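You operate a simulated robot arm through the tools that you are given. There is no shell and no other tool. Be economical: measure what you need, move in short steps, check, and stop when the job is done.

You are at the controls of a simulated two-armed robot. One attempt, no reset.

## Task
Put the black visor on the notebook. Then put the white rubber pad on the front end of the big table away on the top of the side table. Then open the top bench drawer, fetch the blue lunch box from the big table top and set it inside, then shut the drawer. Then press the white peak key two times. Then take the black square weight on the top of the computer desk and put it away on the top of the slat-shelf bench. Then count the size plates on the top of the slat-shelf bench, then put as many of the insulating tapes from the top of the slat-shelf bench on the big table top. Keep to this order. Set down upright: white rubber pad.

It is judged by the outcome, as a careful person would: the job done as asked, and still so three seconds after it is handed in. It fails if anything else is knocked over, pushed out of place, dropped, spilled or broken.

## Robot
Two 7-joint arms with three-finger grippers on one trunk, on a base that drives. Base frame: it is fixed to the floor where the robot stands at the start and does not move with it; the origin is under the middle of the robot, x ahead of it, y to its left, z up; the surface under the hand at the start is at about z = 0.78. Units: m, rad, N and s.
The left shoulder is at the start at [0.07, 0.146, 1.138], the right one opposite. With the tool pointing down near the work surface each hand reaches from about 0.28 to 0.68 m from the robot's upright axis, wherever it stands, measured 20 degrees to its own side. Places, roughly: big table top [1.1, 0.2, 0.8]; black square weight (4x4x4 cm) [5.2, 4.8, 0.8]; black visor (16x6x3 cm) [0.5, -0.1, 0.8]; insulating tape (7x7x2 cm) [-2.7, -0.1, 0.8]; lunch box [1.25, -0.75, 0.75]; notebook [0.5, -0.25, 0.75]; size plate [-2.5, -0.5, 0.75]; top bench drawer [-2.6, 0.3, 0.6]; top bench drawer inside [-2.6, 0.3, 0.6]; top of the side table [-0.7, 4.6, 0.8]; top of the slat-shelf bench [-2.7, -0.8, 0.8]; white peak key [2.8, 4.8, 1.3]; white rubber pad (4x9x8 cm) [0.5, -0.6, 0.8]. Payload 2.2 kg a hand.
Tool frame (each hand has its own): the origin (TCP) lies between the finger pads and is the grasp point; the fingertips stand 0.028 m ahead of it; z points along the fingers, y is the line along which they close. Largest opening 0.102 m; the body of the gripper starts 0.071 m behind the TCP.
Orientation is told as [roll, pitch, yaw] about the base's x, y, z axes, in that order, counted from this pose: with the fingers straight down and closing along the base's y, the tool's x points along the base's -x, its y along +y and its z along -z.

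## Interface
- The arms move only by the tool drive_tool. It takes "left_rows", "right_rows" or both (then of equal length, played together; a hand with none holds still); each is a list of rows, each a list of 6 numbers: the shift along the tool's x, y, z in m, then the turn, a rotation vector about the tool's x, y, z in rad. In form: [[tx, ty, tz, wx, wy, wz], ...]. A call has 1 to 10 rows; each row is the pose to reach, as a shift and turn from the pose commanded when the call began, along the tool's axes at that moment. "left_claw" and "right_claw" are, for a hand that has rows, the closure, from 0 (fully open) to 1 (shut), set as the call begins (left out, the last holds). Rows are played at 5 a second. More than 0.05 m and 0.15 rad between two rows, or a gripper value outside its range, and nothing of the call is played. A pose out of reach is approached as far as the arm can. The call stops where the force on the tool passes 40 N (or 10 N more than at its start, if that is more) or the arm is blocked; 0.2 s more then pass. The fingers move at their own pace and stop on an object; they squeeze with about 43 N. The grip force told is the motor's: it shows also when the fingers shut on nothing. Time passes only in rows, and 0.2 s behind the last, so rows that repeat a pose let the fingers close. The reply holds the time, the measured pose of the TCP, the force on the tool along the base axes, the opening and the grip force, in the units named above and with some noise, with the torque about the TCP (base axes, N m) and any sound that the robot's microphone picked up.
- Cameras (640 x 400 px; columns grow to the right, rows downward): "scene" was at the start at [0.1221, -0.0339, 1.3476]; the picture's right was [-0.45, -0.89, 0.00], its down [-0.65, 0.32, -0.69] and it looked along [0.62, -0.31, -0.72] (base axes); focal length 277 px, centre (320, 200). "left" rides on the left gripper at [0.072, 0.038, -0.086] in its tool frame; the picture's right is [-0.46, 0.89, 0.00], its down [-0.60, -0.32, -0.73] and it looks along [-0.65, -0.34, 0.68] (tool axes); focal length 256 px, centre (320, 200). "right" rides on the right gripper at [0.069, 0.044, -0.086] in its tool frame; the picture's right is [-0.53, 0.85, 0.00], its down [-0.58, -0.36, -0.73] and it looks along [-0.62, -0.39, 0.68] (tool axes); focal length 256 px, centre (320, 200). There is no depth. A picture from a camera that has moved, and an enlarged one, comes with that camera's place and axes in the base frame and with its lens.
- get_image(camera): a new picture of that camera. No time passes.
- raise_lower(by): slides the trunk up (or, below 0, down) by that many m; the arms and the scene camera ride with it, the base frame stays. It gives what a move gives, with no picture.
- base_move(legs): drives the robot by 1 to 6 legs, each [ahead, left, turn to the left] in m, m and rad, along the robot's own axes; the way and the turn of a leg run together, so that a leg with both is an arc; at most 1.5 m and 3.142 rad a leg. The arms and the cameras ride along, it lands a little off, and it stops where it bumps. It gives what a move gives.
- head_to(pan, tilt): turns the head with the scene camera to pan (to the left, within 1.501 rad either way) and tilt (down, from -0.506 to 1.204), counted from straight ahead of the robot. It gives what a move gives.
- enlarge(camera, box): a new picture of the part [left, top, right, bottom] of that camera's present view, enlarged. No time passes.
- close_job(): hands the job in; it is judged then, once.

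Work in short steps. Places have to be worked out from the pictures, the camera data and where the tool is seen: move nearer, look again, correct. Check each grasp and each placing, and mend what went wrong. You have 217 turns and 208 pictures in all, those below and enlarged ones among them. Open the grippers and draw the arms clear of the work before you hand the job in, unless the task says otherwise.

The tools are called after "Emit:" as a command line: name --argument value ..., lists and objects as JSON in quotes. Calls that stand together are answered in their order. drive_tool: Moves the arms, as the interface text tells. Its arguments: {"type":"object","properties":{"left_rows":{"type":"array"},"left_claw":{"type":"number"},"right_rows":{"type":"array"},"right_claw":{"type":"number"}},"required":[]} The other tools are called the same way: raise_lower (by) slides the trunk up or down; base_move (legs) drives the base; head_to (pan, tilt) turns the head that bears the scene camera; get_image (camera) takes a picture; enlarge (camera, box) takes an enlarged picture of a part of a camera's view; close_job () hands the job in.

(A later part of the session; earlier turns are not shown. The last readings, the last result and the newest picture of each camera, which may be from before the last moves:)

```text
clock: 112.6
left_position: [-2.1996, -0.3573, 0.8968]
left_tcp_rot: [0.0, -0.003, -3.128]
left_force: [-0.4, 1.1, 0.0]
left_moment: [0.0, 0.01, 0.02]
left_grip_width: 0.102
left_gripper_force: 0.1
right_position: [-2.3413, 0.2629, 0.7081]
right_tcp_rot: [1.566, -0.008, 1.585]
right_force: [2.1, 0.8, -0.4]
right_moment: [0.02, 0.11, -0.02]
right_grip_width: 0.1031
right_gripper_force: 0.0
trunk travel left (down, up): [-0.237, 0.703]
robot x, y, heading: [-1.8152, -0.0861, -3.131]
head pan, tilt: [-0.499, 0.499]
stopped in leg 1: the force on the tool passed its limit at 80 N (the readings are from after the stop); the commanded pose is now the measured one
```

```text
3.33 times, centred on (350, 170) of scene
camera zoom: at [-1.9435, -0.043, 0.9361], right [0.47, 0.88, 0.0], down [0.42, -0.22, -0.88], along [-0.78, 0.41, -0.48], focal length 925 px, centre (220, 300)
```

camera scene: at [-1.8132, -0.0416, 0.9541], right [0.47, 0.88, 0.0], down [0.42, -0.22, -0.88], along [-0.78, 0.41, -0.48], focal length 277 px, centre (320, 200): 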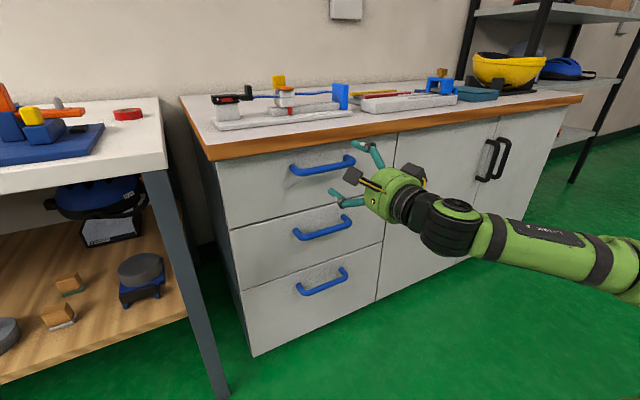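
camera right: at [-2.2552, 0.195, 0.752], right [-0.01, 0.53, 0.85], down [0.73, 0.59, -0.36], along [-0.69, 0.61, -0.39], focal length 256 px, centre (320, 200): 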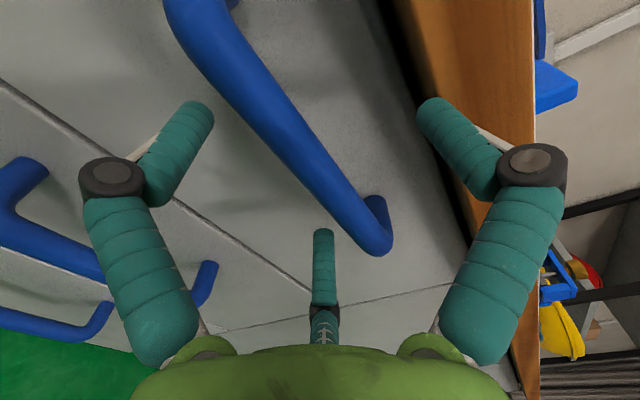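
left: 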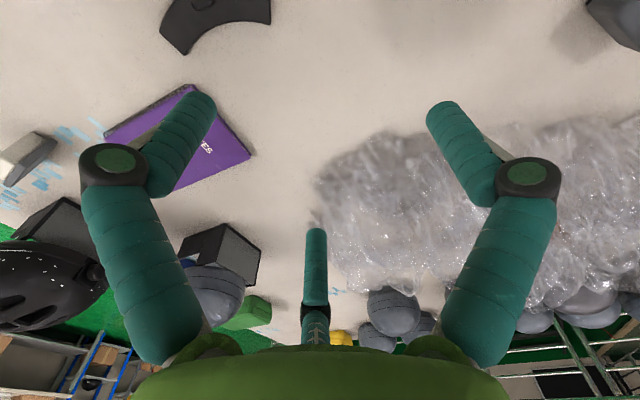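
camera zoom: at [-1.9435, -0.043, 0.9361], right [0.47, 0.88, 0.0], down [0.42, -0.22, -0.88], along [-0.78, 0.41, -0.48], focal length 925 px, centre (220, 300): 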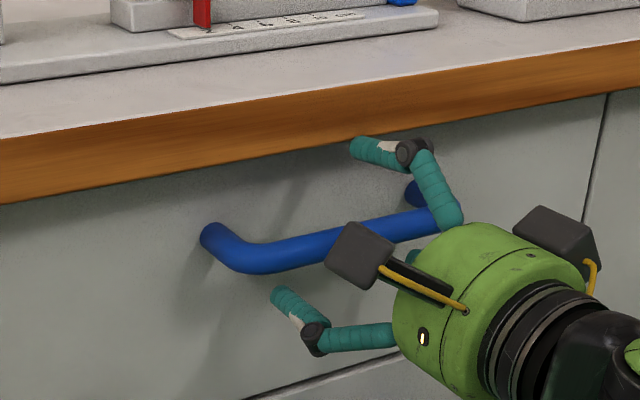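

The thumb touched the bench-top edge. I back off 1.5 cm, close to 0.3, lower by 8 mm and go ahead again.

Emit:
base_move --legs '[[-0.02, 0, 0]]'

Emit:
raise_lower --by -0.008

Emit:
drive_tool --right_rows '[[0, 0, 0, 0, 0, 0], [0, 0, 0, 0, 0, 0]]' --right_claw 0.32

Emit:
base_move --legs '[[0.03, 0, 0]]'

Emit:
get_image --camera "right"

Emit:
enlarge --camera "scene" --box '[260, 110, 440, 230]'

```text
clock: 113.4
left_position: [-2.1788, -0.3575, 0.8968]
left_tcp_rot: [-0.002, -0.004, -3.128]
left_force: [-0.2, 0.8, 0.0]
left_moment: [-0.04, 0.01, 0.03]
left_grip_width: 0.1018
left_gripper_force: 0.1
right_position: [-2.3218, 0.2632, 0.7087]
right_tcp_rot: [1.563, -0.007, 1.584]
right_force: [0.2, 0.3, 0.3]
right_moment: [0.02, -0.03, 0.0]
right_grip_width: 0.1018
right_gripper_force: 0.1
trunk travel left (down, up): [-0.237, 0.703]
robot x, y, heading: [-1.7923, -0.089, -3.127]
head pan, tilt: [-0.499, 0.499]
```

```text
clock: 113.9
left_position: [-2.1797, -0.3578, 0.8895]
left_tcp_rot: [0.0, -0.004, -3.128]
left_force: [-0.2, -0.1, -0.2]
left_moment: [-0.01, 0.0, 0.01]
left_grip_width: 0.1021
left_gripper_force: 0.0
right_position: [-2.3219, 0.261, 0.7001]
right_tcp_rot: [1.562, -0.006, 1.585]
right_force: [-1.4, -0.1, 0.9]
right_moment: [0.02, -0.01, 0.01]
right_grip_width: 0.102
right_gripper_force: 0.1
trunk travel left (down, up): [-0.229, 0.711]
robot x, y, heading: [-1.7934, -0.0888, -3.129]
head pan, tilt: [-0.499, 0.499]
```

```text
clock: 114.5
left_position: [-2.1793, -0.3565, 0.8893]
left_tcp_rot: [-0.001, -0.002, -3.13]
left_force: [0.1, 0.3, -0.3]
left_moment: [-0.01, 0.01, 0.0]
left_grip_width: 0.1021
left_gripper_force: 0.1
right_position: [-2.3218, 0.2626, 0.7002]
right_tcp_rot: [1.564, -0.007, 1.586]
right_force: [-0.5, -0.5, -0.3]
right_moment: [0.01, 0.01, 0.0]
right_grip_width: 0.069
right_gripper_force: 0.0
trunk travel left (down, up): [-0.229, 0.711]
robot x, y, heading: [-1.7963, -0.0887, -3.133]
head pan, tilt: [-0.499, 0.499]
```

```text
clock: 115.4
left_position: [-2.2093, -0.3572, 0.8894]
left_tcp_rot: [-0.001, -0.002, -3.128]
left_force: [-0.7, 0.6, -0.2]
left_moment: [-0.01, -0.02, 0.03]
left_grip_width: 0.102
left_gripper_force: 0.1
right_position: [-2.3519, 0.2621, 0.6996]
right_tcp_rot: [1.564, -0.006, 1.586]
right_force: [-0.5, 0.2, -0.2]
right_moment: [-0.02, 0.04, 0.0]
right_grip_width: 0.0695
right_gripper_force: 0.0
trunk travel left (down, up): [-0.229, 0.711]
robot x, y, heading: [-1.8251, -0.0859, -3.134]
head pan, tilt: [-0.499, 0.499]
```

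```text
146 pictures are left
camera right: at [-2.2656, 0.1947, 0.7439], right [-0.01, 0.53, 0.85], down [0.73, 0.59, -0.36], along [-0.69, 0.61, -0.39], focal length 256 px, centre (320, 200)
```

right: 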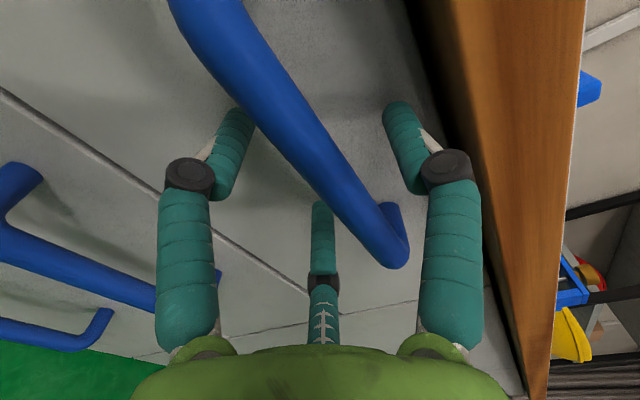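

```text
3.33 times, centred on (350, 170) of scene
camera zoom: at [-1.9539, -0.0433, 0.928], right [0.47, 0.88, 0.0], down [0.42, -0.22, -0.88], along [-0.78, 0.41, -0.48], focal length 925 px, centre (220, 300)
```

zoom: 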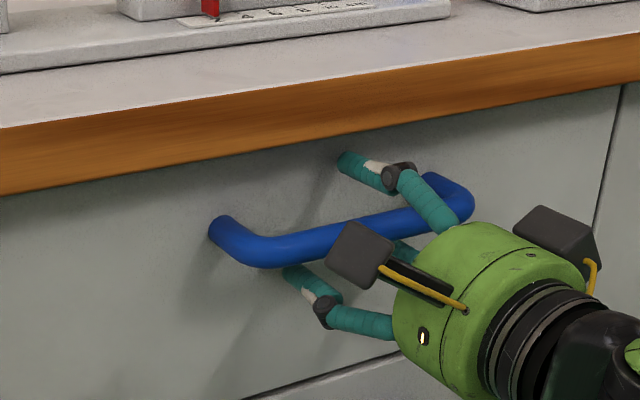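

The bar lies between the thumb and the lower fingers. I close the grip.

Emit:
drive_tool --right_rows '[[0, 0, 0, 0, 0, 0], [0, 0, 0, 0, 0, 0], [0, 0, 0, 0, 0, 0]]' --right_claw 1

Emit:
get_image --camera "right"

```text
clock: 116.2
left_position: [-2.2078, -0.3581, 0.889]
left_tcp_rot: [-0.001, -0.004, -3.128]
left_force: [0.8, 0.3, 0.0]
left_moment: [-0.04, 0.02, -0.03]
left_grip_width: 0.1019
left_gripper_force: 0.0
right_position: [-2.3495, 0.2617, 0.7032]
right_tcp_rot: [1.573, -0.01, 1.584]
right_force: [-2.5, 6.1, 20.7]
right_moment: [-0.66, -0.1, 0.76]
right_grip_width: 0.0267
right_gripper_force: 44.9
trunk travel left (down, up): [-0.229, 0.711]
robot x, y, heading: [-1.8271, -0.0869, -3.132]
head pan, tilt: [-0.499, 0.499]
```

```text
144 pictures are left
camera right: at [-2.2636, 0.1946, 0.7478], right [0.0, 0.53, 0.85], down [0.72, 0.59, -0.36], along [-0.69, 0.61, -0.38], focal length 256 px, centre (320, 200)
```

right: 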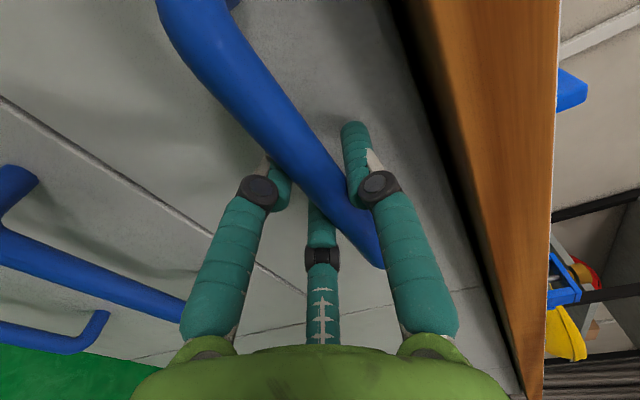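

Bar gripped (width 0.027). I pull by driving the base back 0.15 m.

Emit:
base_move --legs '[[-0.15, 0, 0]]'

Emit:
get_image --camera "scene"

```text
clock: 117.5
left_position: [-2.0577, -0.3562, 0.8899]
left_tcp_rot: [-0.003, -0.004, -3.126]
left_force: [-0.3, -0.8, -0.1]
left_moment: [-0.04, 0.0, 0.01]
left_grip_width: 0.102
left_gripper_force: 0.0
right_position: [-2.2024, 0.2619, 0.7053]
right_tcp_rot: [1.573, -0.008, 1.587]
right_force: [-0.8, 0.3, 21.4]
right_moment: [-0.74, -0.15, 0.0]
right_grip_width: 0.0263
right_gripper_force: 45.2
trunk travel left (down, up): [-0.229, 0.711]
robot x, y, heading: [-1.6753, -0.0811, -3.125]
head pan, tilt: [-0.499, 0.499]
```

```text
143 pictures are left
camera scene: at [-1.8026, -0.0428, 0.9286], right [0.47, 0.88, 0.0], down [0.42, -0.22, -0.88], along [-0.78, 0.41, -0.48], focal length 277 px, centre (320, 200)
```

scene: 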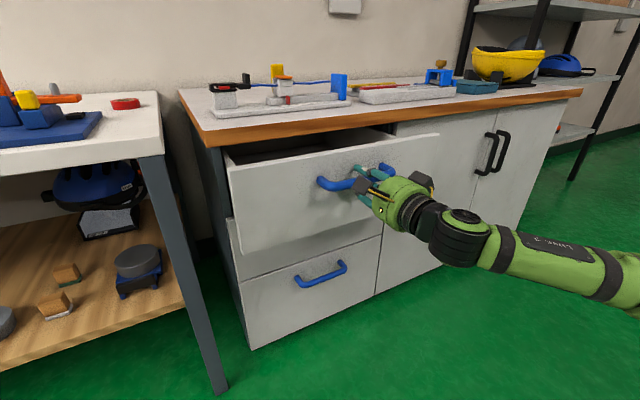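

The drawer opens. I pull another 0.17 m.

Emit:
base_move --legs '[[-0.17, 0, 0]]'

Emit:
get_image --camera "scene"

```text
clock: 119.0
left_position: [-1.8865, -0.3553, 0.8882]
left_tcp_rot: [-0.003, -0.004, -3.125]
left_force: [-0.3, -0.7, 1.1]
left_moment: [0.02, -0.03, 0.03]
left_grip_width: 0.1021
left_gripper_force: 0.0
right_position: [-2.0318, 0.2618, 0.7052]
right_tcp_rot: [1.572, -0.009, 1.593]
right_force: [-0.6, -12.5, 10.7]
right_moment: [-0.87, -0.01, 0.46]
right_grip_width: 0.0265
right_gripper_force: 45.0
trunk travel left (down, up): [-0.229, 0.711]
robot x, y, heading: [-1.5024, -0.0813, -3.124]
head pan, tilt: [-0.499, 0.499]
```

```text
142 pictures are left
camera scene: at [-1.6326, -0.0412, 0.9284], right [0.47, 0.88, 0.0], down [0.42, -0.22, -0.88], along [-0.78, 0.41, -0.48], focal length 277 px, centre (320, 200)
```

scene: 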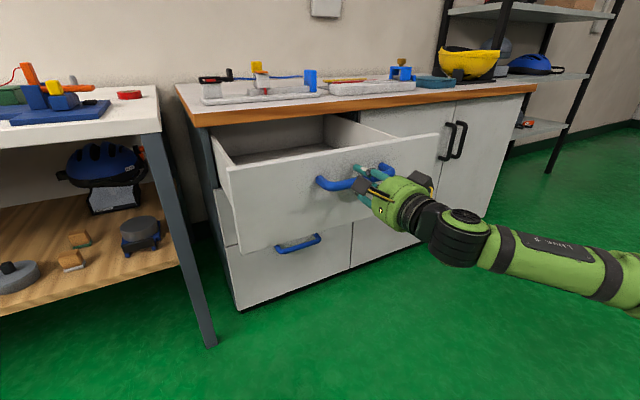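

The drawer is open about 0.32 m. I release the handle and back away.

Emit:
drive_tool --right_rows '[[0, 0, 0, 0, 0, 0], [0, 0, 0, 0, 0, 0], [0, 0, 0, 0, 0, 0]]' --right_claw 0.2

Emit:
get_image --camera "right"

```text
clock: 119.8
left_position: [-1.8893, -0.3538, 0.8886]
left_tcp_rot: [-0.001, -0.001, -3.127]
left_force: [-0.2, -0.1, 0.1]
left_moment: [-0.04, 0.0, -0.01]
left_grip_width: 0.1019
left_gripper_force: 0.1
right_position: [-2.0312, 0.2632, 0.7024]
right_tcp_rot: [1.571, -0.008, 1.592]
right_force: [0.4, -0.1, 0.5]
right_moment: [0.0, -0.02, -0.01]
right_grip_width: 0.0819
right_gripper_force: 0.0
trunk travel left (down, up): [-0.229, 0.711]
robot x, y, heading: [-1.5017, -0.0793, -3.124]
head pan, tilt: [-0.499, 0.499]
```

```text
141 pictures are left
camera right: at [-1.9447, 0.1967, 0.7465], right [-0.01, 0.53, 0.85], down [0.72, 0.59, -0.36], along [-0.7, 0.61, -0.39], focal length 256 px, centre (320, 200)
```

right: 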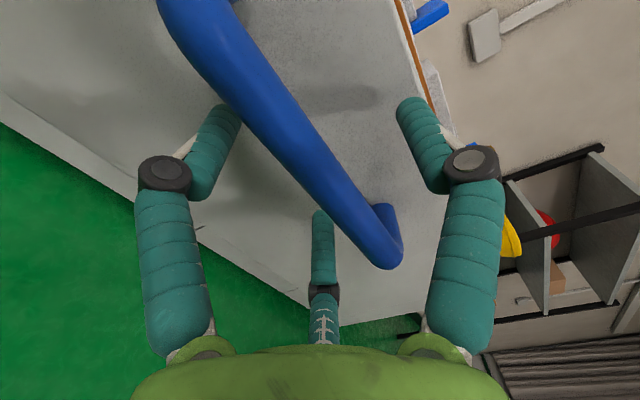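

I back away from the drawer, turn the right hand back down, raise the trunk and then look toward the right end of the big table.

Emit:
base_move --legs '[[-0.5, 0, 0]]'

Emit:
raise_lower --by 0.4

Emit:
drive_tool --right_rows '[[0, 0, 0, 0.148, 0, 0], [0, 0, 0, 0.296, 0, 0], [0, 0, 0, 0.444, 0, 0], [0, 0, 0, 0.592, 0, 0], [0, 0, 0, 0.74, 0, 0], [0, 0, 0, 0.888, 0, 0], [0, 0, 0, 1.036, 0, 0], [0, 0, 0, 1.184, 0, 0], [0, 0, 0, 1.332, 0, 0], [0, 0, 0, 1.48, 0, 0]]'

Emit:
drive_tool --right_rows '[[0, 0, -0.01, 0.092, 0, 0], [0, -0.03, -0.04, 0.092, 0, 0], [0, -0.06, -0.04, 0.092, 0, 0], [0, -0.09, -0.04, 0.092, 0, 0], [0, -0.12, -0.04, 0.092, 0, 0]]'

Emit:
head_to --pan 1.5 --tilt 0.3

Emit:
get_image --camera "scene"

```text
clock: 122.8
left_position: [-1.3842, -0.3485, 0.8877]
left_tcp_rot: [0.001, -0.002, -3.12]
left_force: [0.4, -0.2, -0.1]
left_moment: [0.0, 0.01, -0.02]
left_grip_width: 0.1019
left_gripper_force: 0.1
right_position: [-1.5313, 0.2686, 0.7039]
right_tcp_rot: [1.57, -0.006, 1.597]
right_force: [0.0, 0.6, 0.6]
right_moment: [0.0, -0.01, -0.02]
right_grip_width: 0.0814
right_gripper_force: 0.0
trunk travel left (down, up): [-0.229, 0.711]
robot x, y, heading: [-0.9985, -0.0774, -3.12]
head pan, tilt: [-0.499, 0.499]
```

```text
clock: 126.6
left_position: [-1.3843, -0.3471, 1.2892]
left_tcp_rot: [0.0, 0.0, -3.119]
left_force: [0.2, 0.2, 0.7]
left_moment: [0.01, 0.02, 0.01]
left_grip_width: 0.102
left_gripper_force: 0.1
right_position: [-1.5311, 0.2689, 1.103]
right_tcp_rot: [1.572, -0.007, 1.595]
right_force: [-0.6, -0.4, 0.0]
right_moment: [0.04, -0.02, -0.01]
right_grip_width: 0.0816
right_gripper_force: 0.0
trunk travel left (down, up): [-0.629, 0.311]
robot x, y, heading: [-1.0021, -0.0751, -3.12]
head pan, tilt: [-0.499, 0.499]
```

```text
clock: 128.8
left_position: [-1.3851, -0.3482, 1.2878]
left_tcp_rot: [-0.003, 0.0, -3.12]
left_force: [-0.3, -1.1, 0.3]
left_moment: [-0.01, -0.04, 0.01]
left_grip_width: 0.1018
left_gripper_force: 0.1
right_position: [-1.5322, 0.2682, 1.1023]
right_tcp_rot: [0.086, -0.007, 1.6]
right_force: [-0.2, 0.1, -0.4]
right_moment: [0.0, 0.01, 0.0]
right_grip_width: 0.0814
right_gripper_force: 0.1
trunk travel left (down, up): [-0.629, 0.311]
robot x, y, heading: [-1.0, -0.0755, -3.121]
head pan, tilt: [-0.499, 0.499]
```

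```text
clock: 130.0
left_position: [-1.3816, -0.3468, 1.2877]
left_tcp_rot: [-0.001, -0.003, -3.122]
left_force: [0.2, -0.3, 0.6]
left_moment: [0.0, 0.05, -0.02]
left_grip_width: 0.1022
left_gripper_force: 0.0
right_position: [-1.4048, 0.2708, 1.1319]
right_tcp_rot: [0.002, -0.006, 1.598]
right_force: [0.1, -0.1, -0.3]
right_moment: [-0.02, 0.05, 0.02]
right_grip_width: 0.0816
right_gripper_force: 0.0
trunk travel left (down, up): [-0.629, 0.311]
robot x, y, heading: [-1.0014, -0.0758, -3.123]
head pan, tilt: [-0.499, 0.499]
```

```text
clock: 131.9
left_position: [-1.3854, -0.3481, 1.2894]
left_tcp_rot: [0.002, -0.001, -3.121]
left_force: [0.0, -0.6, -0.2]
left_moment: [0.01, 0.02, 0.02]
left_grip_width: 0.1022
left_gripper_force: 0.0
right_position: [-1.407, 0.2715, 1.1316]
right_tcp_rot: [-0.002, -0.009, 1.597]
right_force: [-0.6, -0.4, -0.3]
right_moment: [0.01, -0.03, -0.01]
right_grip_width: 0.0815
right_gripper_force: 0.1
trunk travel left (down, up): [-0.629, 0.311]
robot x, y, heading: [-0.9991, -0.0756, -3.126]
head pan, tilt: [1.499, 0.3]
```

```text
140 pictures are left
camera scene: at [-1.055, -0.167, 1.3465], right [-1.0, 0.05, 0.0], down [0.02, 0.3, -0.96], along [-0.05, -0.95, -0.3], focal length 277 px, centre (320, 200)
```

scene: 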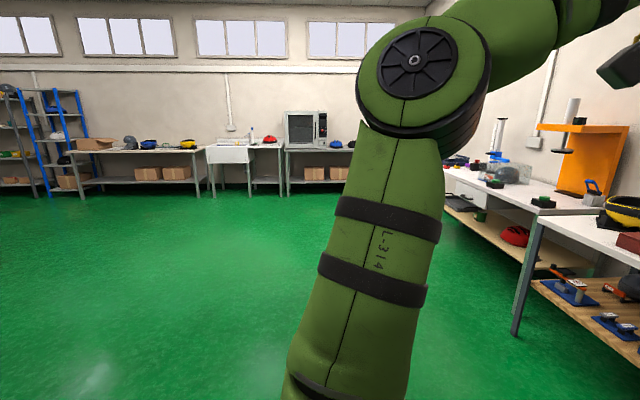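

The floor on that side is open. I go round to the right end of the big table, facing +y.

Emit:
base_move --legs '[[0, 1.5, 0], [0, 0, -1.59], [0, -1.5, 0], [0, -0.45, 0]]'

Emit:
head_to --pan 0 --tilt 0.55

Emit:
get_image --camera "scene"

```text
clock: 152.5
left_position: [0.695, -1.1773, 1.2889]
left_tcp_rot: [-0.002, -0.001, 1.585]
left_force: [0.3, -0.4, 0.0]
left_moment: [-0.02, -0.02, -0.02]
left_grip_width: 0.1016
left_gripper_force: 0.0
right_position: [1.3161, -1.16, 1.1321]
right_tcp_rot: [0.0, -0.01, 0.019]
right_force: [-0.9, 0.3, 0.2]
right_moment: [-0.01, 0.01, 0.01]
right_grip_width: 0.0817
right_gripper_force: 0.1
trunk travel left (down, up): [-0.629, 0.311]
robot x, y, heading: [0.9663, -1.5599, 1.587]
head pan, tilt: [1.499, 0.3]
```

```text
clock: 154.1
left_position: [0.6961, -1.1784, 1.2888]
left_tcp_rot: [-0.001, -0.002, 1.584]
left_force: [0.5, -0.5, -0.7]
left_moment: [-0.01, 0.01, -0.04]
left_grip_width: 0.1023
left_gripper_force: 0.1
right_position: [1.3156, -1.1586, 1.1329]
right_tcp_rot: [-0.002, -0.008, 0.019]
right_force: [-0.2, 0.3, 0.7]
right_moment: [0.02, 0.0, 0.01]
right_grip_width: 0.082
right_gripper_force: 0.0
trunk travel left (down, up): [-0.629, 0.311]
robot x, y, heading: [0.965, -1.5663, 1.581]
head pan, tilt: [0.0, 0.55]
```

```text
139 pictures are left
camera scene: at [0.9649, -1.4215, 1.3235], right [1.0, 0.01, 0.0], down [0.01, -0.52, -0.85], along [-0.01, 0.85, -0.52], focal length 277 px, centre (320, 200)
```

scene: 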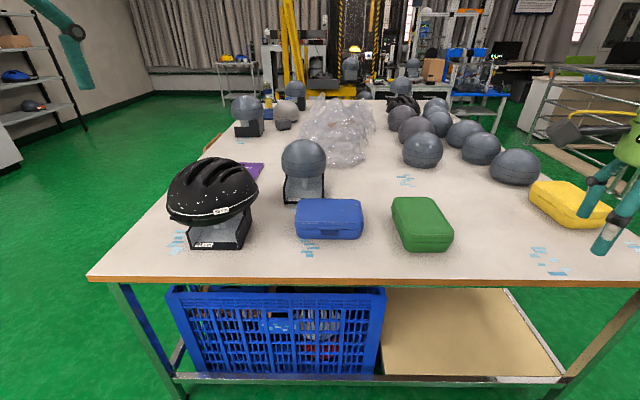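

The blue lunch box is at about (0.99, -0.70). I zoom in for its shape.

Emit:
enlarge --camera "scene" --box '[270, 170, 400, 260]'

```text
4.44 times, centred on (335, 215) of scene
camera zoom: at [0.9649, -1.4215, 1.3235], right [1.0, 0.01, 0.0], down [0.01, -0.52, -0.85], along [-0.01, 0.85, -0.52], focal length 1233 px, centre (253, 133)
```

zoom: 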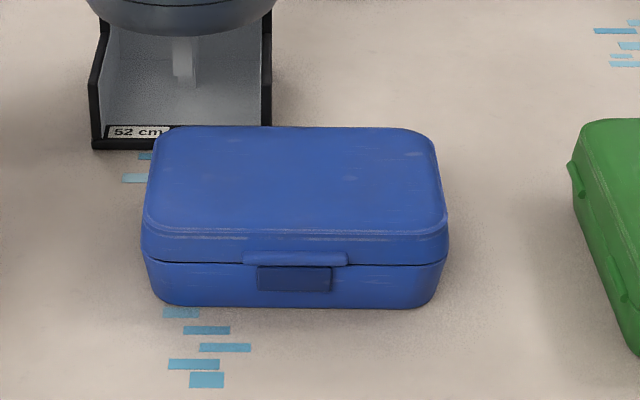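

The box is about 20×13×6 cm, centred at (0.986, -0.691): too wide for one hand. I will squeeze it between both hands at its short ends, and first set finger openings and yaw, then drive closer.

Emit:
drive_tool --right_rows '[[0, 0, 0, 0, 0, -0.13], [0, 0, 0, 0, 0, -0.26], [0, 0, 0, 0, 0, -0.39], [0, 0, 0, 0, 0, -0.515]]' --right_claw 0.3 --left_rows '[[0, 0, 0, 0, 0, 0], [0, 0, 0, 0, 0, 0], [0, 0, 0, 0, 0, 0], [0, 0, 0, 0, 0, 0]]' --left_claw 0.3

Emit:
base_move --legs '[[0.35, -0.02, 0]]'

Emit:
head_to --pan 0 --tilt 0.9

Emit:
get_image --camera "scene"

```text
clock: 155.1
left_position: [0.6968, -1.1776, 1.2884]
left_tcp_rot: [-0.004, -0.003, 1.587]
left_force: [-0.5, -0.1, 0.0]
left_moment: [-0.02, -0.01, 0.0]
left_grip_width: 0.0715
left_gripper_force: 0.1
right_position: [1.3164, -1.1587, 1.1331]
right_tcp_rot: [-0.008, -0.006, 0.537]
right_force: [0.2, -0.3, -0.6]
right_moment: [-0.02, -0.02, -0.01]
right_grip_width: 0.0716
right_gripper_force: 0.0
trunk travel left (down, up): [-0.629, 0.311]
robot x, y, heading: [0.9632, -1.5633, 1.587]
head pan, tilt: [0.0, 0.55]
```

```text
clock: 157.4
left_position: [0.7123, -0.83, 1.2892]
left_tcp_rot: [-0.001, -0.004, 1.584]
left_force: [-0.2, 0.4, -0.2]
left_moment: [-0.01, -0.03, 0.01]
left_grip_width: 0.0716
left_gripper_force: 0.1
right_position: [1.3327, -0.8118, 1.1328]
right_tcp_rot: [-0.003, -0.008, 0.534]
right_force: [0.8, 0.0, 0.1]
right_moment: [0.01, 0.03, 0.0]
right_grip_width: 0.0713
right_gripper_force: 0.1
trunk travel left (down, up): [-0.629, 0.311]
robot x, y, heading: [0.9817, -1.2147, 1.583]
head pan, tilt: [0.0, 0.55]
```

```text
clock: 158.2
left_position: [0.7121, -0.829, 1.2881]
left_tcp_rot: [-0.002, -0.002, 1.585]
left_force: [-0.3, -0.5, -0.5]
left_moment: [-0.01, 0.01, 0.05]
left_grip_width: 0.0713
left_gripper_force: 0.1
right_position: [1.3319, -0.8107, 1.1328]
right_tcp_rot: [-0.007, -0.007, 0.533]
right_force: [-1.1, -0.4, -0.9]
right_moment: [0.01, 0.01, 0.02]
right_grip_width: 0.0714
right_gripper_force: 0.1
trunk travel left (down, up): [-0.629, 0.311]
robot x, y, heading: [0.9823, -1.2148, 1.585]
head pan, tilt: [0.0, 0.901]
```

```text
137 pictures are left
camera scene: at [0.9812, -1.0873, 1.2942], right [1.0, 0.01, 0.0], down [0.01, -0.78, -0.62], along [-0.01, 0.62, -0.78], focal length 277 px, centre (320, 200)
```

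scene: 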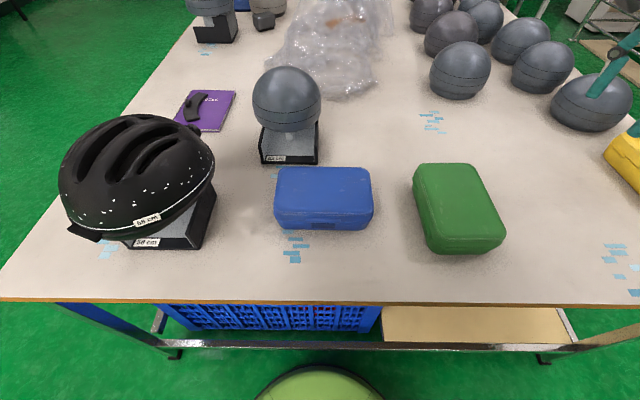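

The box spans x 0.882–1.086 and y -0.76..-0.63. The gap to the green box is about 9 cm, so I narrow the fingers to 0.5 and bring both hands above its ends.

Emit:
drive_tool --right_rows '[[0.016, 0.0261, 0.0, 0, 0, 0], [0.032, 0.0522, 0.0, 0, 0, 0], [0.048, 0.0783, 0.01, 0, 0, 0], [0.064, 0.1044, 0.03, 0, 0, 0], [0.08, 0.1305, 0.06, 0, 0, 0], [0.096, 0.1566, 0.09, 0, 0, 0], [0.112, 0.1827, 0.11, 0, 0, 0], [0.1276, 0.2087, 0.13, 0, 0, 0]]' --right_claw 0.5 --left_rows '[[-0.033, -0.035, 0, 0, 0, 0], [-0.066, -0.07, 0, 0, 0, 0], [-0.099, -0.105, 0, 0, 0, 0], [-0.131, -0.142, 0, 0, 0, 0], [-0.131, -0.142, 0.05, 0, 0, 0], [-0.131, -0.142, 0.1, 0, 0, 0], [-0.131, -0.142, 0.15, 0, 0, 0], [-0.131, -0.142, 0.2, 0, 0, 0]]' --left_claw 0.5

Emit:
get_image --camera "scene"

Emit:
get_image --camera "right"

Emit:
get_image --camera "left"

```text
clock: 160.0
left_position: [0.8533, -0.6934, 1.0888]
left_tcp_rot: [-0.001, -0.002, 1.585]
left_force: [0.2, 0.5, -0.7]
left_moment: [0.01, -0.01, 0.01]
left_grip_width: 0.051
left_gripper_force: 0.0
left hand out of reach, approached as far as the arm can: row 2, 3, 4, 5
right_position: [1.1282, -0.7036, 0.9988]
right_tcp_rot: [-0.004, -0.006, 0.532]
right_force: [-0.1, -0.3, 1.0]
right_moment: [-0.04, -0.02, 0.0]
right_grip_width: 0.0512
right_gripper_force: 0.0
right hand out of reach, approached as far as the arm can: row 8
trunk travel left (down, up): [-0.629, 0.311]
robot x, y, heading: [0.9813, -1.2146, 1.584]
head pan, tilt: [0.0, 0.901]
```

```text
136 pictures are left
camera scene: at [0.9808, -1.0848, 1.294], right [1.0, 0.01, 0.0], down [0.01, -0.78, -0.62], along [-0.01, 0.62, -0.79], focal length 277 px, centre (320, 200)
```

scene: 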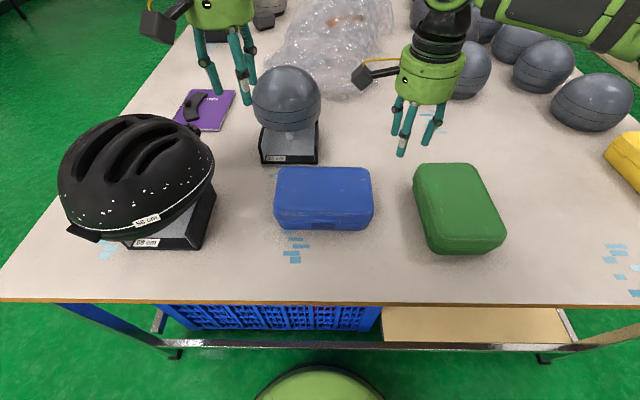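

```text
135 pictures are left
camera right: at [1.0458, -0.7002, 1.0841], right [0.03, 1.0, 0.0], down [0.68, -0.02, 0.74], along [0.74, -0.02, -0.68], focal length 256 px, centre (320, 200)
```

right: 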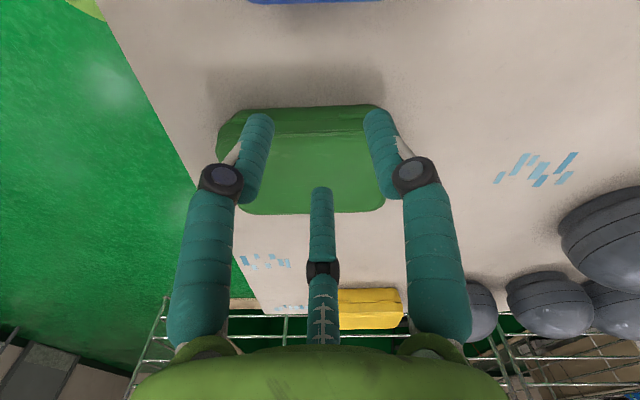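

```text
134 pictures are left
camera left: at [0.8162, -0.7679, 1.1737], right [-0.89, 0.45, 0.0], down [0.31, 0.61, 0.73], along [0.33, 0.65, -0.68], focal length 256 px, centre (320, 200)
```

left: 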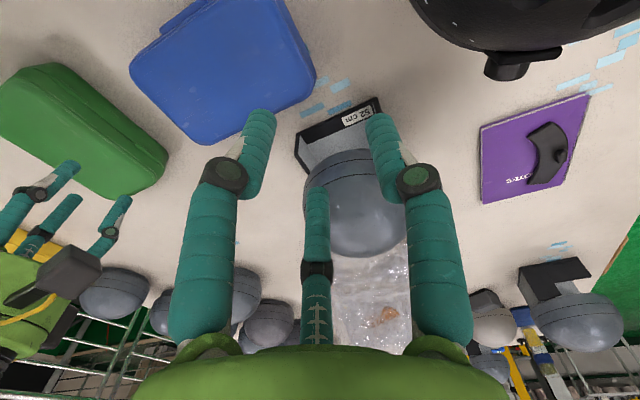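

Both hands are near their places but at the edge of reach. I drive 5 cm ahead, pull the hands back accordingly and lower the trunk 0.12 m.

Emit:
base_move --legs '[[0.05, 0, 0]]'

Emit:
drive_tool --right_rows '[[0.015, -0.015, 0, 0, 0, 0], [0.03, -0.031, 0, 0, 0, 0]]' --left_rows '[[0.026, 0, 0, 0, 0, 0], [0.053, 0, 0, 0, 0, 0]]'

Emit:
raise_lower --by -0.1

Emit:
get_image --camera "scene"

Emit:
get_image --camera "right"

Emit:
get_image --camera "left"

```text
clock: 160.9
left_position: [0.8538, -0.6714, 1.0882]
left_tcp_rot: [-0.002, -0.002, 1.584]
left_force: [-0.3, 2.0, 0.2]
left_moment: [-0.1, 0.01, 0.03]
left_grip_width: 0.0513
left_gripper_force: 0.1
right_position: [1.1279, -0.6813, 0.9984]
right_tcp_rot: [-0.004, -0.006, 0.534]
right_force: [0.2, 0.8, -0.3]
right_moment: [-0.06, 0.0, 0.01]
right_grip_width: 0.0509
right_gripper_force: 0.1
trunk travel left (down, up): [-0.629, 0.311]
robot x, y, heading: [0.9838, -1.1934, 1.583]
head pan, tilt: [0.0, 0.901]
stopped in leg 1: the robot was blocked; the commanded pose is now the measured one
```

```text
clock: 161.5
left_position: [0.8531, -0.7268, 1.0905]
left_tcp_rot: [-0.002, -0.008, 1.588]
left_force: [-0.6, 0.7, -1.4]
left_moment: [0.03, -0.02, 0.04]
left_grip_width: 0.0511
left_gripper_force: 0.2
right_position: [1.1174, -0.7269, 1.0005]
right_tcp_rot: [0.001, -0.007, 0.533]
right_force: [-0.3, -0.7, -0.1]
right_moment: [0.01, 0.02, 0.0]
right_grip_width: 0.051
right_gripper_force: 0.1
trunk travel left (down, up): [-0.629, 0.311]
robot x, y, heading: [0.9803, -1.1939, 1.583]
head pan, tilt: [0.0, 0.901]
```

```text
clock: 162.9
left_position: [0.852, -0.7269, 0.9902]
left_tcp_rot: [-0.001, -0.005, 1.584]
left_force: [-0.3, -0.4, -0.7]
left_moment: [-0.02, 0.04, 0.06]
left_grip_width: 0.0511
left_gripper_force: 0.1
right_position: [1.1184, -0.7256, 0.9001]
right_tcp_rot: [0.002, -0.007, 0.535]
right_force: [0.8, -0.4, -0.3]
right_moment: [-0.02, 0.0, -0.03]
right_grip_width: 0.0509
right_gripper_force: 0.1
trunk travel left (down, up): [-0.529, 0.411]
robot x, y, heading: [0.982, -1.192, 1.581]
head pan, tilt: [0.0, 0.901]
```

```text
133 pictures are left
camera scene: at [0.9809, -1.0662, 1.1943], right [1.0, 0.01, 0.0], down [0.01, -0.78, -0.62], along [-0.01, 0.62, -0.78], focal length 277 px, centre (320, 200)
```

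scene: 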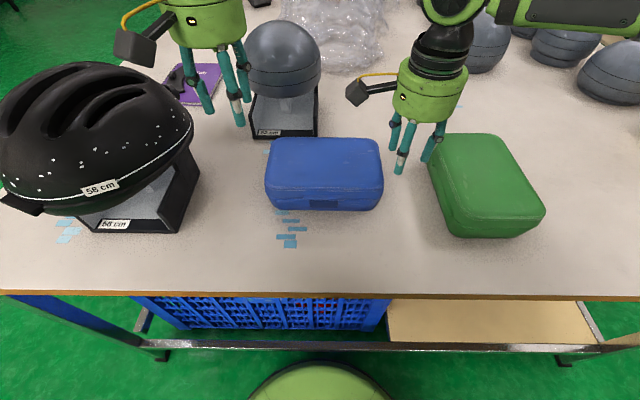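

```text
132 pictures are left
camera right: at [1.0357, -0.7234, 0.9862], right [0.03, 1.0, 0.0], down [0.68, -0.02, 0.73], along [0.73, -0.02, -0.68], focal length 256 px, centre (320, 200)
```

right: 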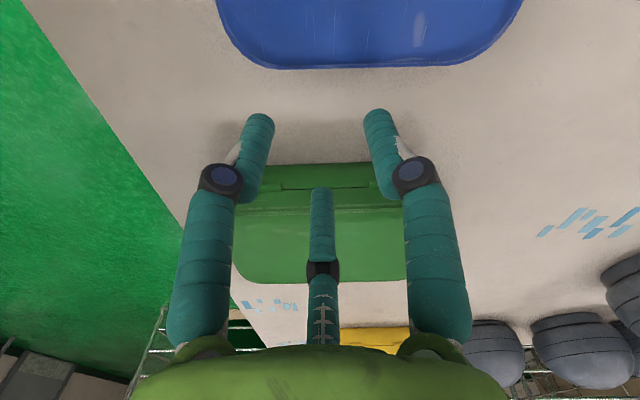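

```text
131 pictures are left
camera left: at [0.8165, -0.8019, 1.0764], right [-0.89, 0.45, 0.0], down [0.31, 0.6, 0.74], along [0.33, 0.66, -0.68], focal length 256 px, centre (320, 200)
```

left: 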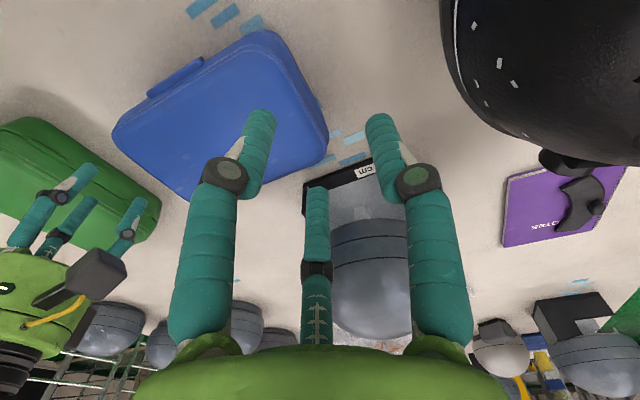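

The box's right end is at x≈1.09, and the right hand sits in the gap beside it. I shift both hands +3 cm in y, then lower the trunk 0.08 m.

Emit:
drive_tool --right_rows '[[-0.0152, 0.0258, 0, 0, 0, 0], [-0.0152, 0.0258, 0, 0, 0, 0]]' --left_rows '[[-0.03, 0, 0, 0, 0, 0], [-0.03, 0, 0.02, 0, 0, 0]]'

Emit:
raise_lower --by -0.05

Emit:
get_image --camera "scene"

Emit:
get_image --camera "right"

Emit:
get_image --camera "left"

```text
clock: 163.5
left_position: [0.8533, -0.6965, 0.9726]
left_tcp_rot: [-0.003, -0.007, 1.585]
left_force: [0.3, 0.7, 0.4]
left_moment: [0.02, 0.01, 0.0]
left_grip_width: 0.051
left_gripper_force: 0.2
right_position: [1.1181, -0.6966, 0.9015]
right_tcp_rot: [0.001, -0.008, 0.535]
right_force: [0.2, -0.3, -0.4]
right_moment: [0.07, -0.03, 0.01]
right_grip_width: 0.0511
right_gripper_force: 0.2
trunk travel left (down, up): [-0.529, 0.411]
robot x, y, heading: [0.9797, -1.1937, 1.585]
head pan, tilt: [0.0, 0.901]
```

```text
clock: 164.4
left_position: [0.8535, -0.6966, 0.9214]
left_tcp_rot: [-0.002, -0.006, 1.586]
left_force: [-0.2, -0.4, -0.3]
left_moment: [0.03, 0.0, -0.01]
left_grip_width: 0.0509
left_gripper_force: 0.1
right_position: [1.1184, -0.6952, 0.8506]
right_tcp_rot: [0.002, -0.008, 0.532]
right_force: [0.6, 0.5, 0.6]
right_moment: [0.03, 0.0, 0.04]
right_grip_width: 0.0509
right_gripper_force: 0.0
trunk travel left (down, up): [-0.479, 0.461]
robot x, y, heading: [0.9791, -1.1948, 1.581]
head pan, tilt: [0.0, 0.901]
```

```text
130 pictures are left
camera scene: at [0.9809, -1.0663, 1.1442], right [1.0, 0.01, 0.0], down [0.01, -0.78, -0.62], along [-0.01, 0.62, -0.78], focal length 277 px, centre (320, 200)
```

scene: 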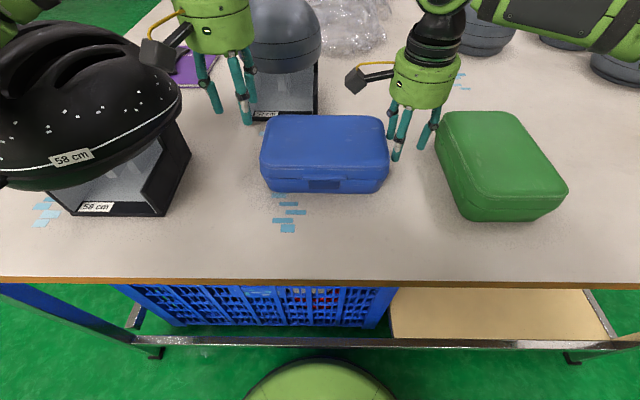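

```text
129 pictures are left
camera right: at [1.0359, -0.6931, 0.9362], right [0.03, 1.0, 0.0], down [0.68, -0.02, 0.73], along [0.73, -0.02, -0.68], focal length 256 px, centre (320, 200)
```

right: 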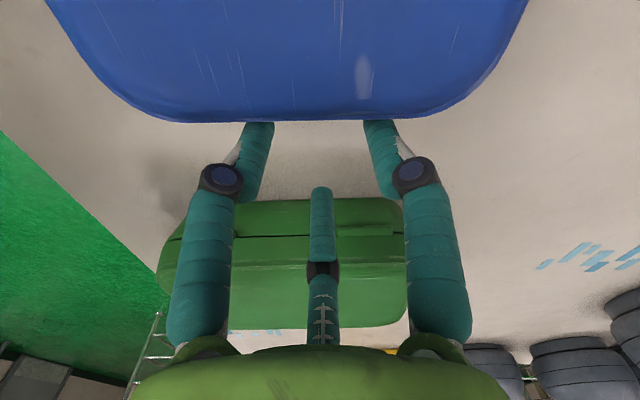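

```text
128 pictures are left
camera left: at [0.8167, -0.7718, 1.0069], right [-0.89, 0.45, 0.0], down [0.31, 0.6, 0.74], along [0.33, 0.66, -0.68], focal length 256 px, centre (320, 200)
```

left: 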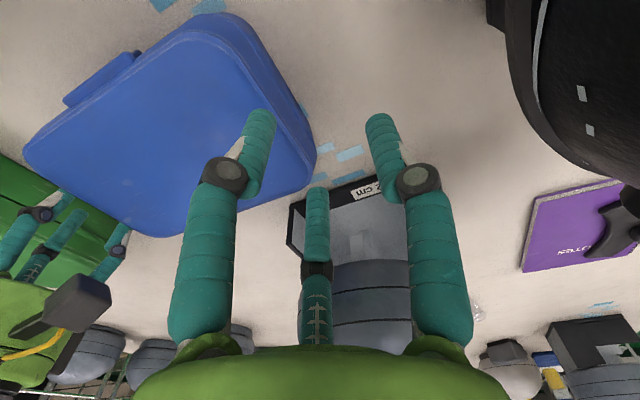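

The right hand has clearance, but the left one is tight against the black helmet. I close the left fingers to 0.8 so its axis can stay off the helmet, and lower both partway.

Emit:
drive_tool --left_rows '[[0, 0, 0, 0, 0, 0], [0, 0, 0.02, 0, 0, 0], [0, 0, 0.04, 0, 0, 0], [0, 0, 0.055, 0, 0, 0]]' --left_claw 0.8 --right_rows '[[0, 0, 0, 0, 0, 0], [0, 0, 0.008, 0, 0, 0], [0, 0, 0.016, 0, 0, 0], [0, 0, 0.025, 0, 0, 0]]'

Emit:
get_image --camera "left"

Emit:
enlarge --camera "scene" --box '[100, 0, 280, 120]'

```text
clock: 165.6
left_position: [0.8497, -0.6947, 0.8687]
left_tcp_rot: [-0.002, -0.019, 1.589]
left_force: [-0.2, 1.0, -1.2]
left_moment: [-0.05, -0.08, 0.01]
left_grip_width: 0.0205
left_gripper_force: 0.0
right_position: [1.117, -0.6946, 0.8223]
right_tcp_rot: [-0.002, -0.005, 0.536]
right_force: [-0.2, 0.6, -0.7]
right_moment: [-0.1, -0.05, 0.04]
right_grip_width: 0.0509
right_gripper_force: 0.0
trunk travel left (down, up): [-0.479, 0.461]
robot x, y, heading: [0.9801, -1.1953, 1.587]
head pan, tilt: [0.0, 0.901]
stopped in row 4 (left hand): the arm was blocked; the commanded pose is now the measured one
```

```text
127 pictures are left
camera left: at [0.8142, -0.7708, 0.9537], right [-0.89, 0.45, 0.01], down [0.3, 0.6, 0.74], along [0.33, 0.67, -0.67], focal length 256 px, centre (320, 200)
```

left: 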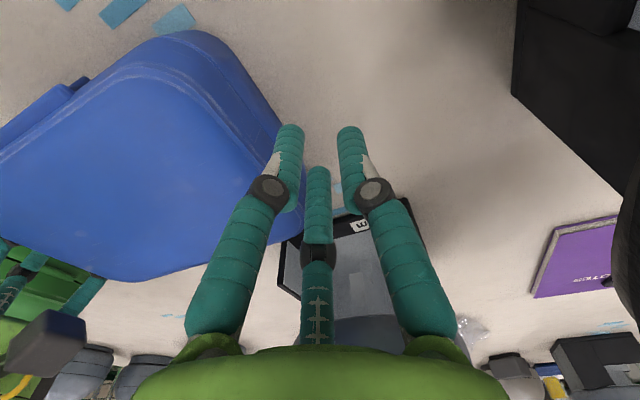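

```text
3.33 times, centred on (190, 60) of scene
camera zoom: at [0.9798, -1.0647, 1.1423], right [1.0, 0.01, 0.0], down [0.01, -0.79, -0.62], along [-0.01, 0.62, -0.79], focal length 925 px, centre (753, 667)
```

zoom: 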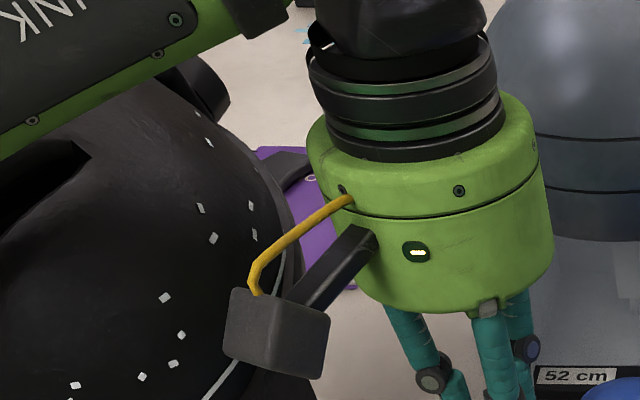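

The left arm was blocked: its forearm passes low over the helmet. I raise the left hand right away and check that the helmet hasn't moved.

Emit:
drive_tool --left_rows '[[0, 0, -0.03, 0, 0, 0], [0, 0, -0.06, 0, 0, 0]]'

Emit:
raise_lower --by 0.1

Emit:
get_image --camera "scene"

```text
clock: 166.2
left_position: [0.8513, -0.6979, 0.9324]
left_tcp_rot: [-0.003, -0.025, 1.588]
left_force: [-0.1, -0.3, 0.3]
left_moment: [0.0, 0.02, 0.01]
left_grip_width: 0.0206
left_gripper_force: 0.1
right_position: [1.1176, -0.6957, 0.8256]
right_tcp_rot: [0.001, -0.005, 0.535]
right_force: [0.2, 1.0, 1.1]
right_moment: [-0.01, -0.01, 0.0]
right_grip_width: 0.051
right_gripper_force: 0.1
trunk travel left (down, up): [-0.479, 0.461]
robot x, y, heading: [0.9812, -1.1922, 1.585]
head pan, tilt: [0.0, 0.901]
```

```text
clock: 167.5
left_position: [0.8528, -0.6972, 1.0325]
left_tcp_rot: [-0.006, -0.025, 1.588]
left_force: [-0.3, -0.2, -0.1]
left_moment: [-0.01, -0.01, 0.0]
left_grip_width: 0.0204
left_gripper_force: 0.1
right_position: [1.1162, -0.6966, 0.9242]
right_tcp_rot: [0.0, -0.007, 0.535]
right_force: [-0.2, 0.9, 0.4]
right_moment: [0.0, 0.0, 0.01]
right_grip_width: 0.0509
right_gripper_force: 0.0
trunk travel left (down, up): [-0.579, 0.361]
robot x, y, heading: [0.9794, -1.1912, 1.582]
head pan, tilt: [0.0, 0.901]
```

```text
125 pictures are left
camera scene: at [0.9806, -1.0666, 1.2441], right [1.0, 0.01, 0.0], down [0.01, -0.78, -0.62], along [-0.01, 0.62, -0.78], focal length 277 px, centre (320, 200)
```

scene: 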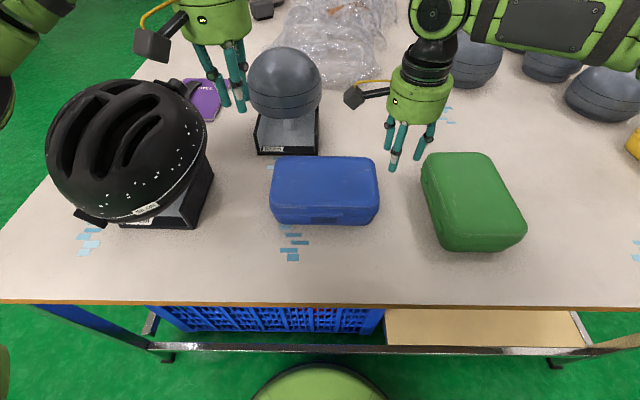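

I zoom in on the helmet and stand to see whether they shifted.

Emit:
enlarge --camera "scene" --box '[30, 60, 250, 260]'

```text
2.00 times, centred on (140, 160) of scene
camera zoom: at [0.9806, -1.0666, 1.2441], right [1.0, 0.01, 0.0], down [0.01, -0.78, -0.62], along [-0.01, 0.62, -0.78], focal length 555 px, centre (680, 280)
```

zoom: 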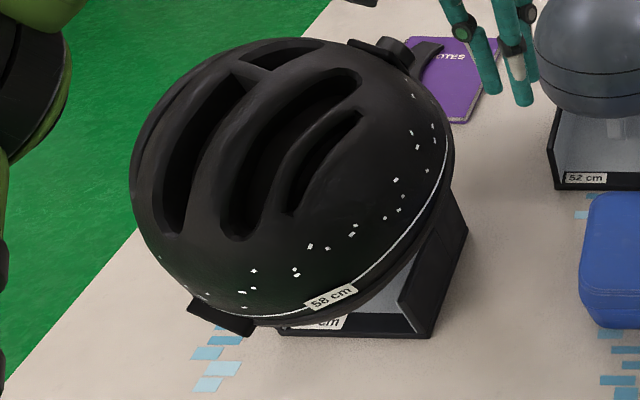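

The helmet has been tilted and pushed a few cm on its stand, so I have to mend that. First I raise everything clear, back off and look at it from a level view.

Emit:
raise_lower --by 0.2

Emit:
base_move --legs '[[-0.4, 0, 0]]'

Emit:
head_to --pan 0.45 --tilt 0.55

Emit:
get_image --camera "scene"

Emit:
enlarge --camera "scene" --box '[220, 130, 400, 270]'

```text
clock: 169.7
left_position: [0.8518, -0.6965, 1.2329]
left_tcp_rot: [-0.004, -0.025, 1.589]
left_force: [-0.4, 0.6, -0.7]
left_moment: [0.01, 0.05, 0.05]
left_grip_width: 0.0204
left_gripper_force: 0.2
right_position: [1.1173, -0.6969, 1.1248]
right_tcp_rot: [0.0, -0.006, 0.536]
right_force: [0.5, -0.8, -0.1]
right_moment: [0.01, 0.02, 0.01]
right_grip_width: 0.0507
right_gripper_force: 0.0
trunk travel left (down, up): [-0.779, 0.161]
robot x, y, heading: [0.9805, -1.1948, 1.583]
head pan, tilt: [0.0, 0.901]
```

```text
clock: 172.2
left_position: [0.8571, -1.097, 1.2315]
left_tcp_rot: [-0.004, -0.023, 1.592]
left_force: [0.8, 0.8, -0.3]
left_moment: [0.02, 0.04, -0.01]
left_grip_width: 0.0203
left_gripper_force: 0.1
right_position: [1.1222, -1.0955, 1.124]
right_tcp_rot: [-0.001, -0.006, 0.537]
right_force: [0.3, 0.0, -0.3]
right_moment: [-0.01, -0.02, 0.02]
right_grip_width: 0.0508
right_gripper_force: 0.0
trunk travel left (down, up): [-0.779, 0.161]
robot x, y, heading: [0.9891, -1.5943, 1.587]
head pan, tilt: [0.0, 0.901]
```

```text
clock: 173.1
left_position: [0.8564, -1.0981, 1.2323]
left_tcp_rot: [-0.003, -0.025, 1.59]
left_force: [0.0, -0.3, 0.7]
left_moment: [-0.02, -0.02, -0.01]
left_grip_width: 0.0206
left_gripper_force: 0.0
right_position: [1.1225, -1.0969, 1.1251]
right_tcp_rot: [-0.001, -0.008, 0.537]
right_force: [-0.8, -0.4, -0.2]
right_moment: [-0.01, 0.02, -0.01]
right_grip_width: 0.051
right_gripper_force: 0.1
trunk travel left (down, up): [-0.779, 0.161]
robot x, y, heading: [0.9863, -1.5938, 1.584]
head pan, tilt: [0.45, 0.55]
```

```text
123 pictures are left
camera scene: at [0.947, -1.4625, 1.4735], right [0.89, 0.45, 0.0], down [0.23, -0.47, -0.85], along [-0.38, 0.76, -0.52], focal length 277 px, centre (320, 200)
```

scene: 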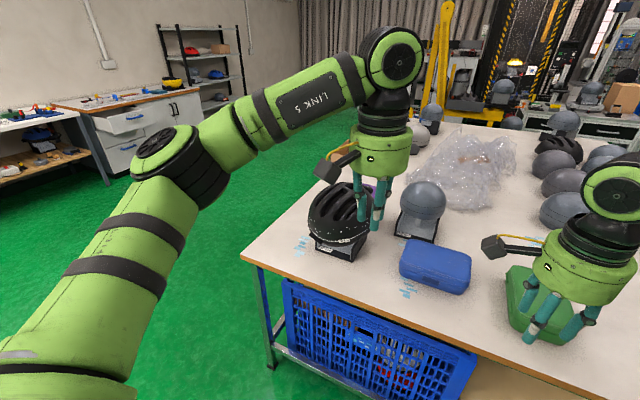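

```text
2.86 times, centred on (310, 200) of scene
camera zoom: at [0.947, -1.4625, 1.4735], right [0.89, 0.45, 0.0], down [0.23, -0.47, -0.85], along [-0.38, 0.76, -0.52], focal length 793 px, centre (349, 200)
```

zoom: 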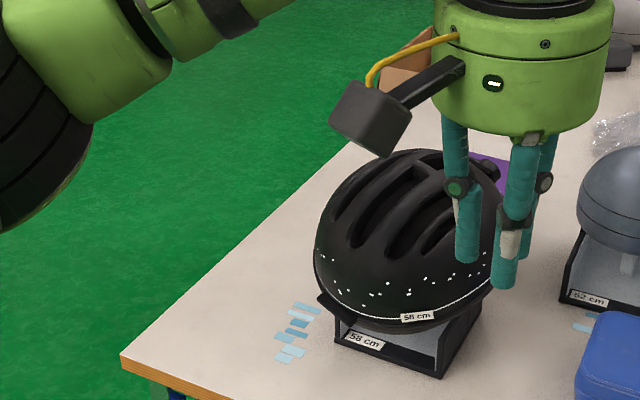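

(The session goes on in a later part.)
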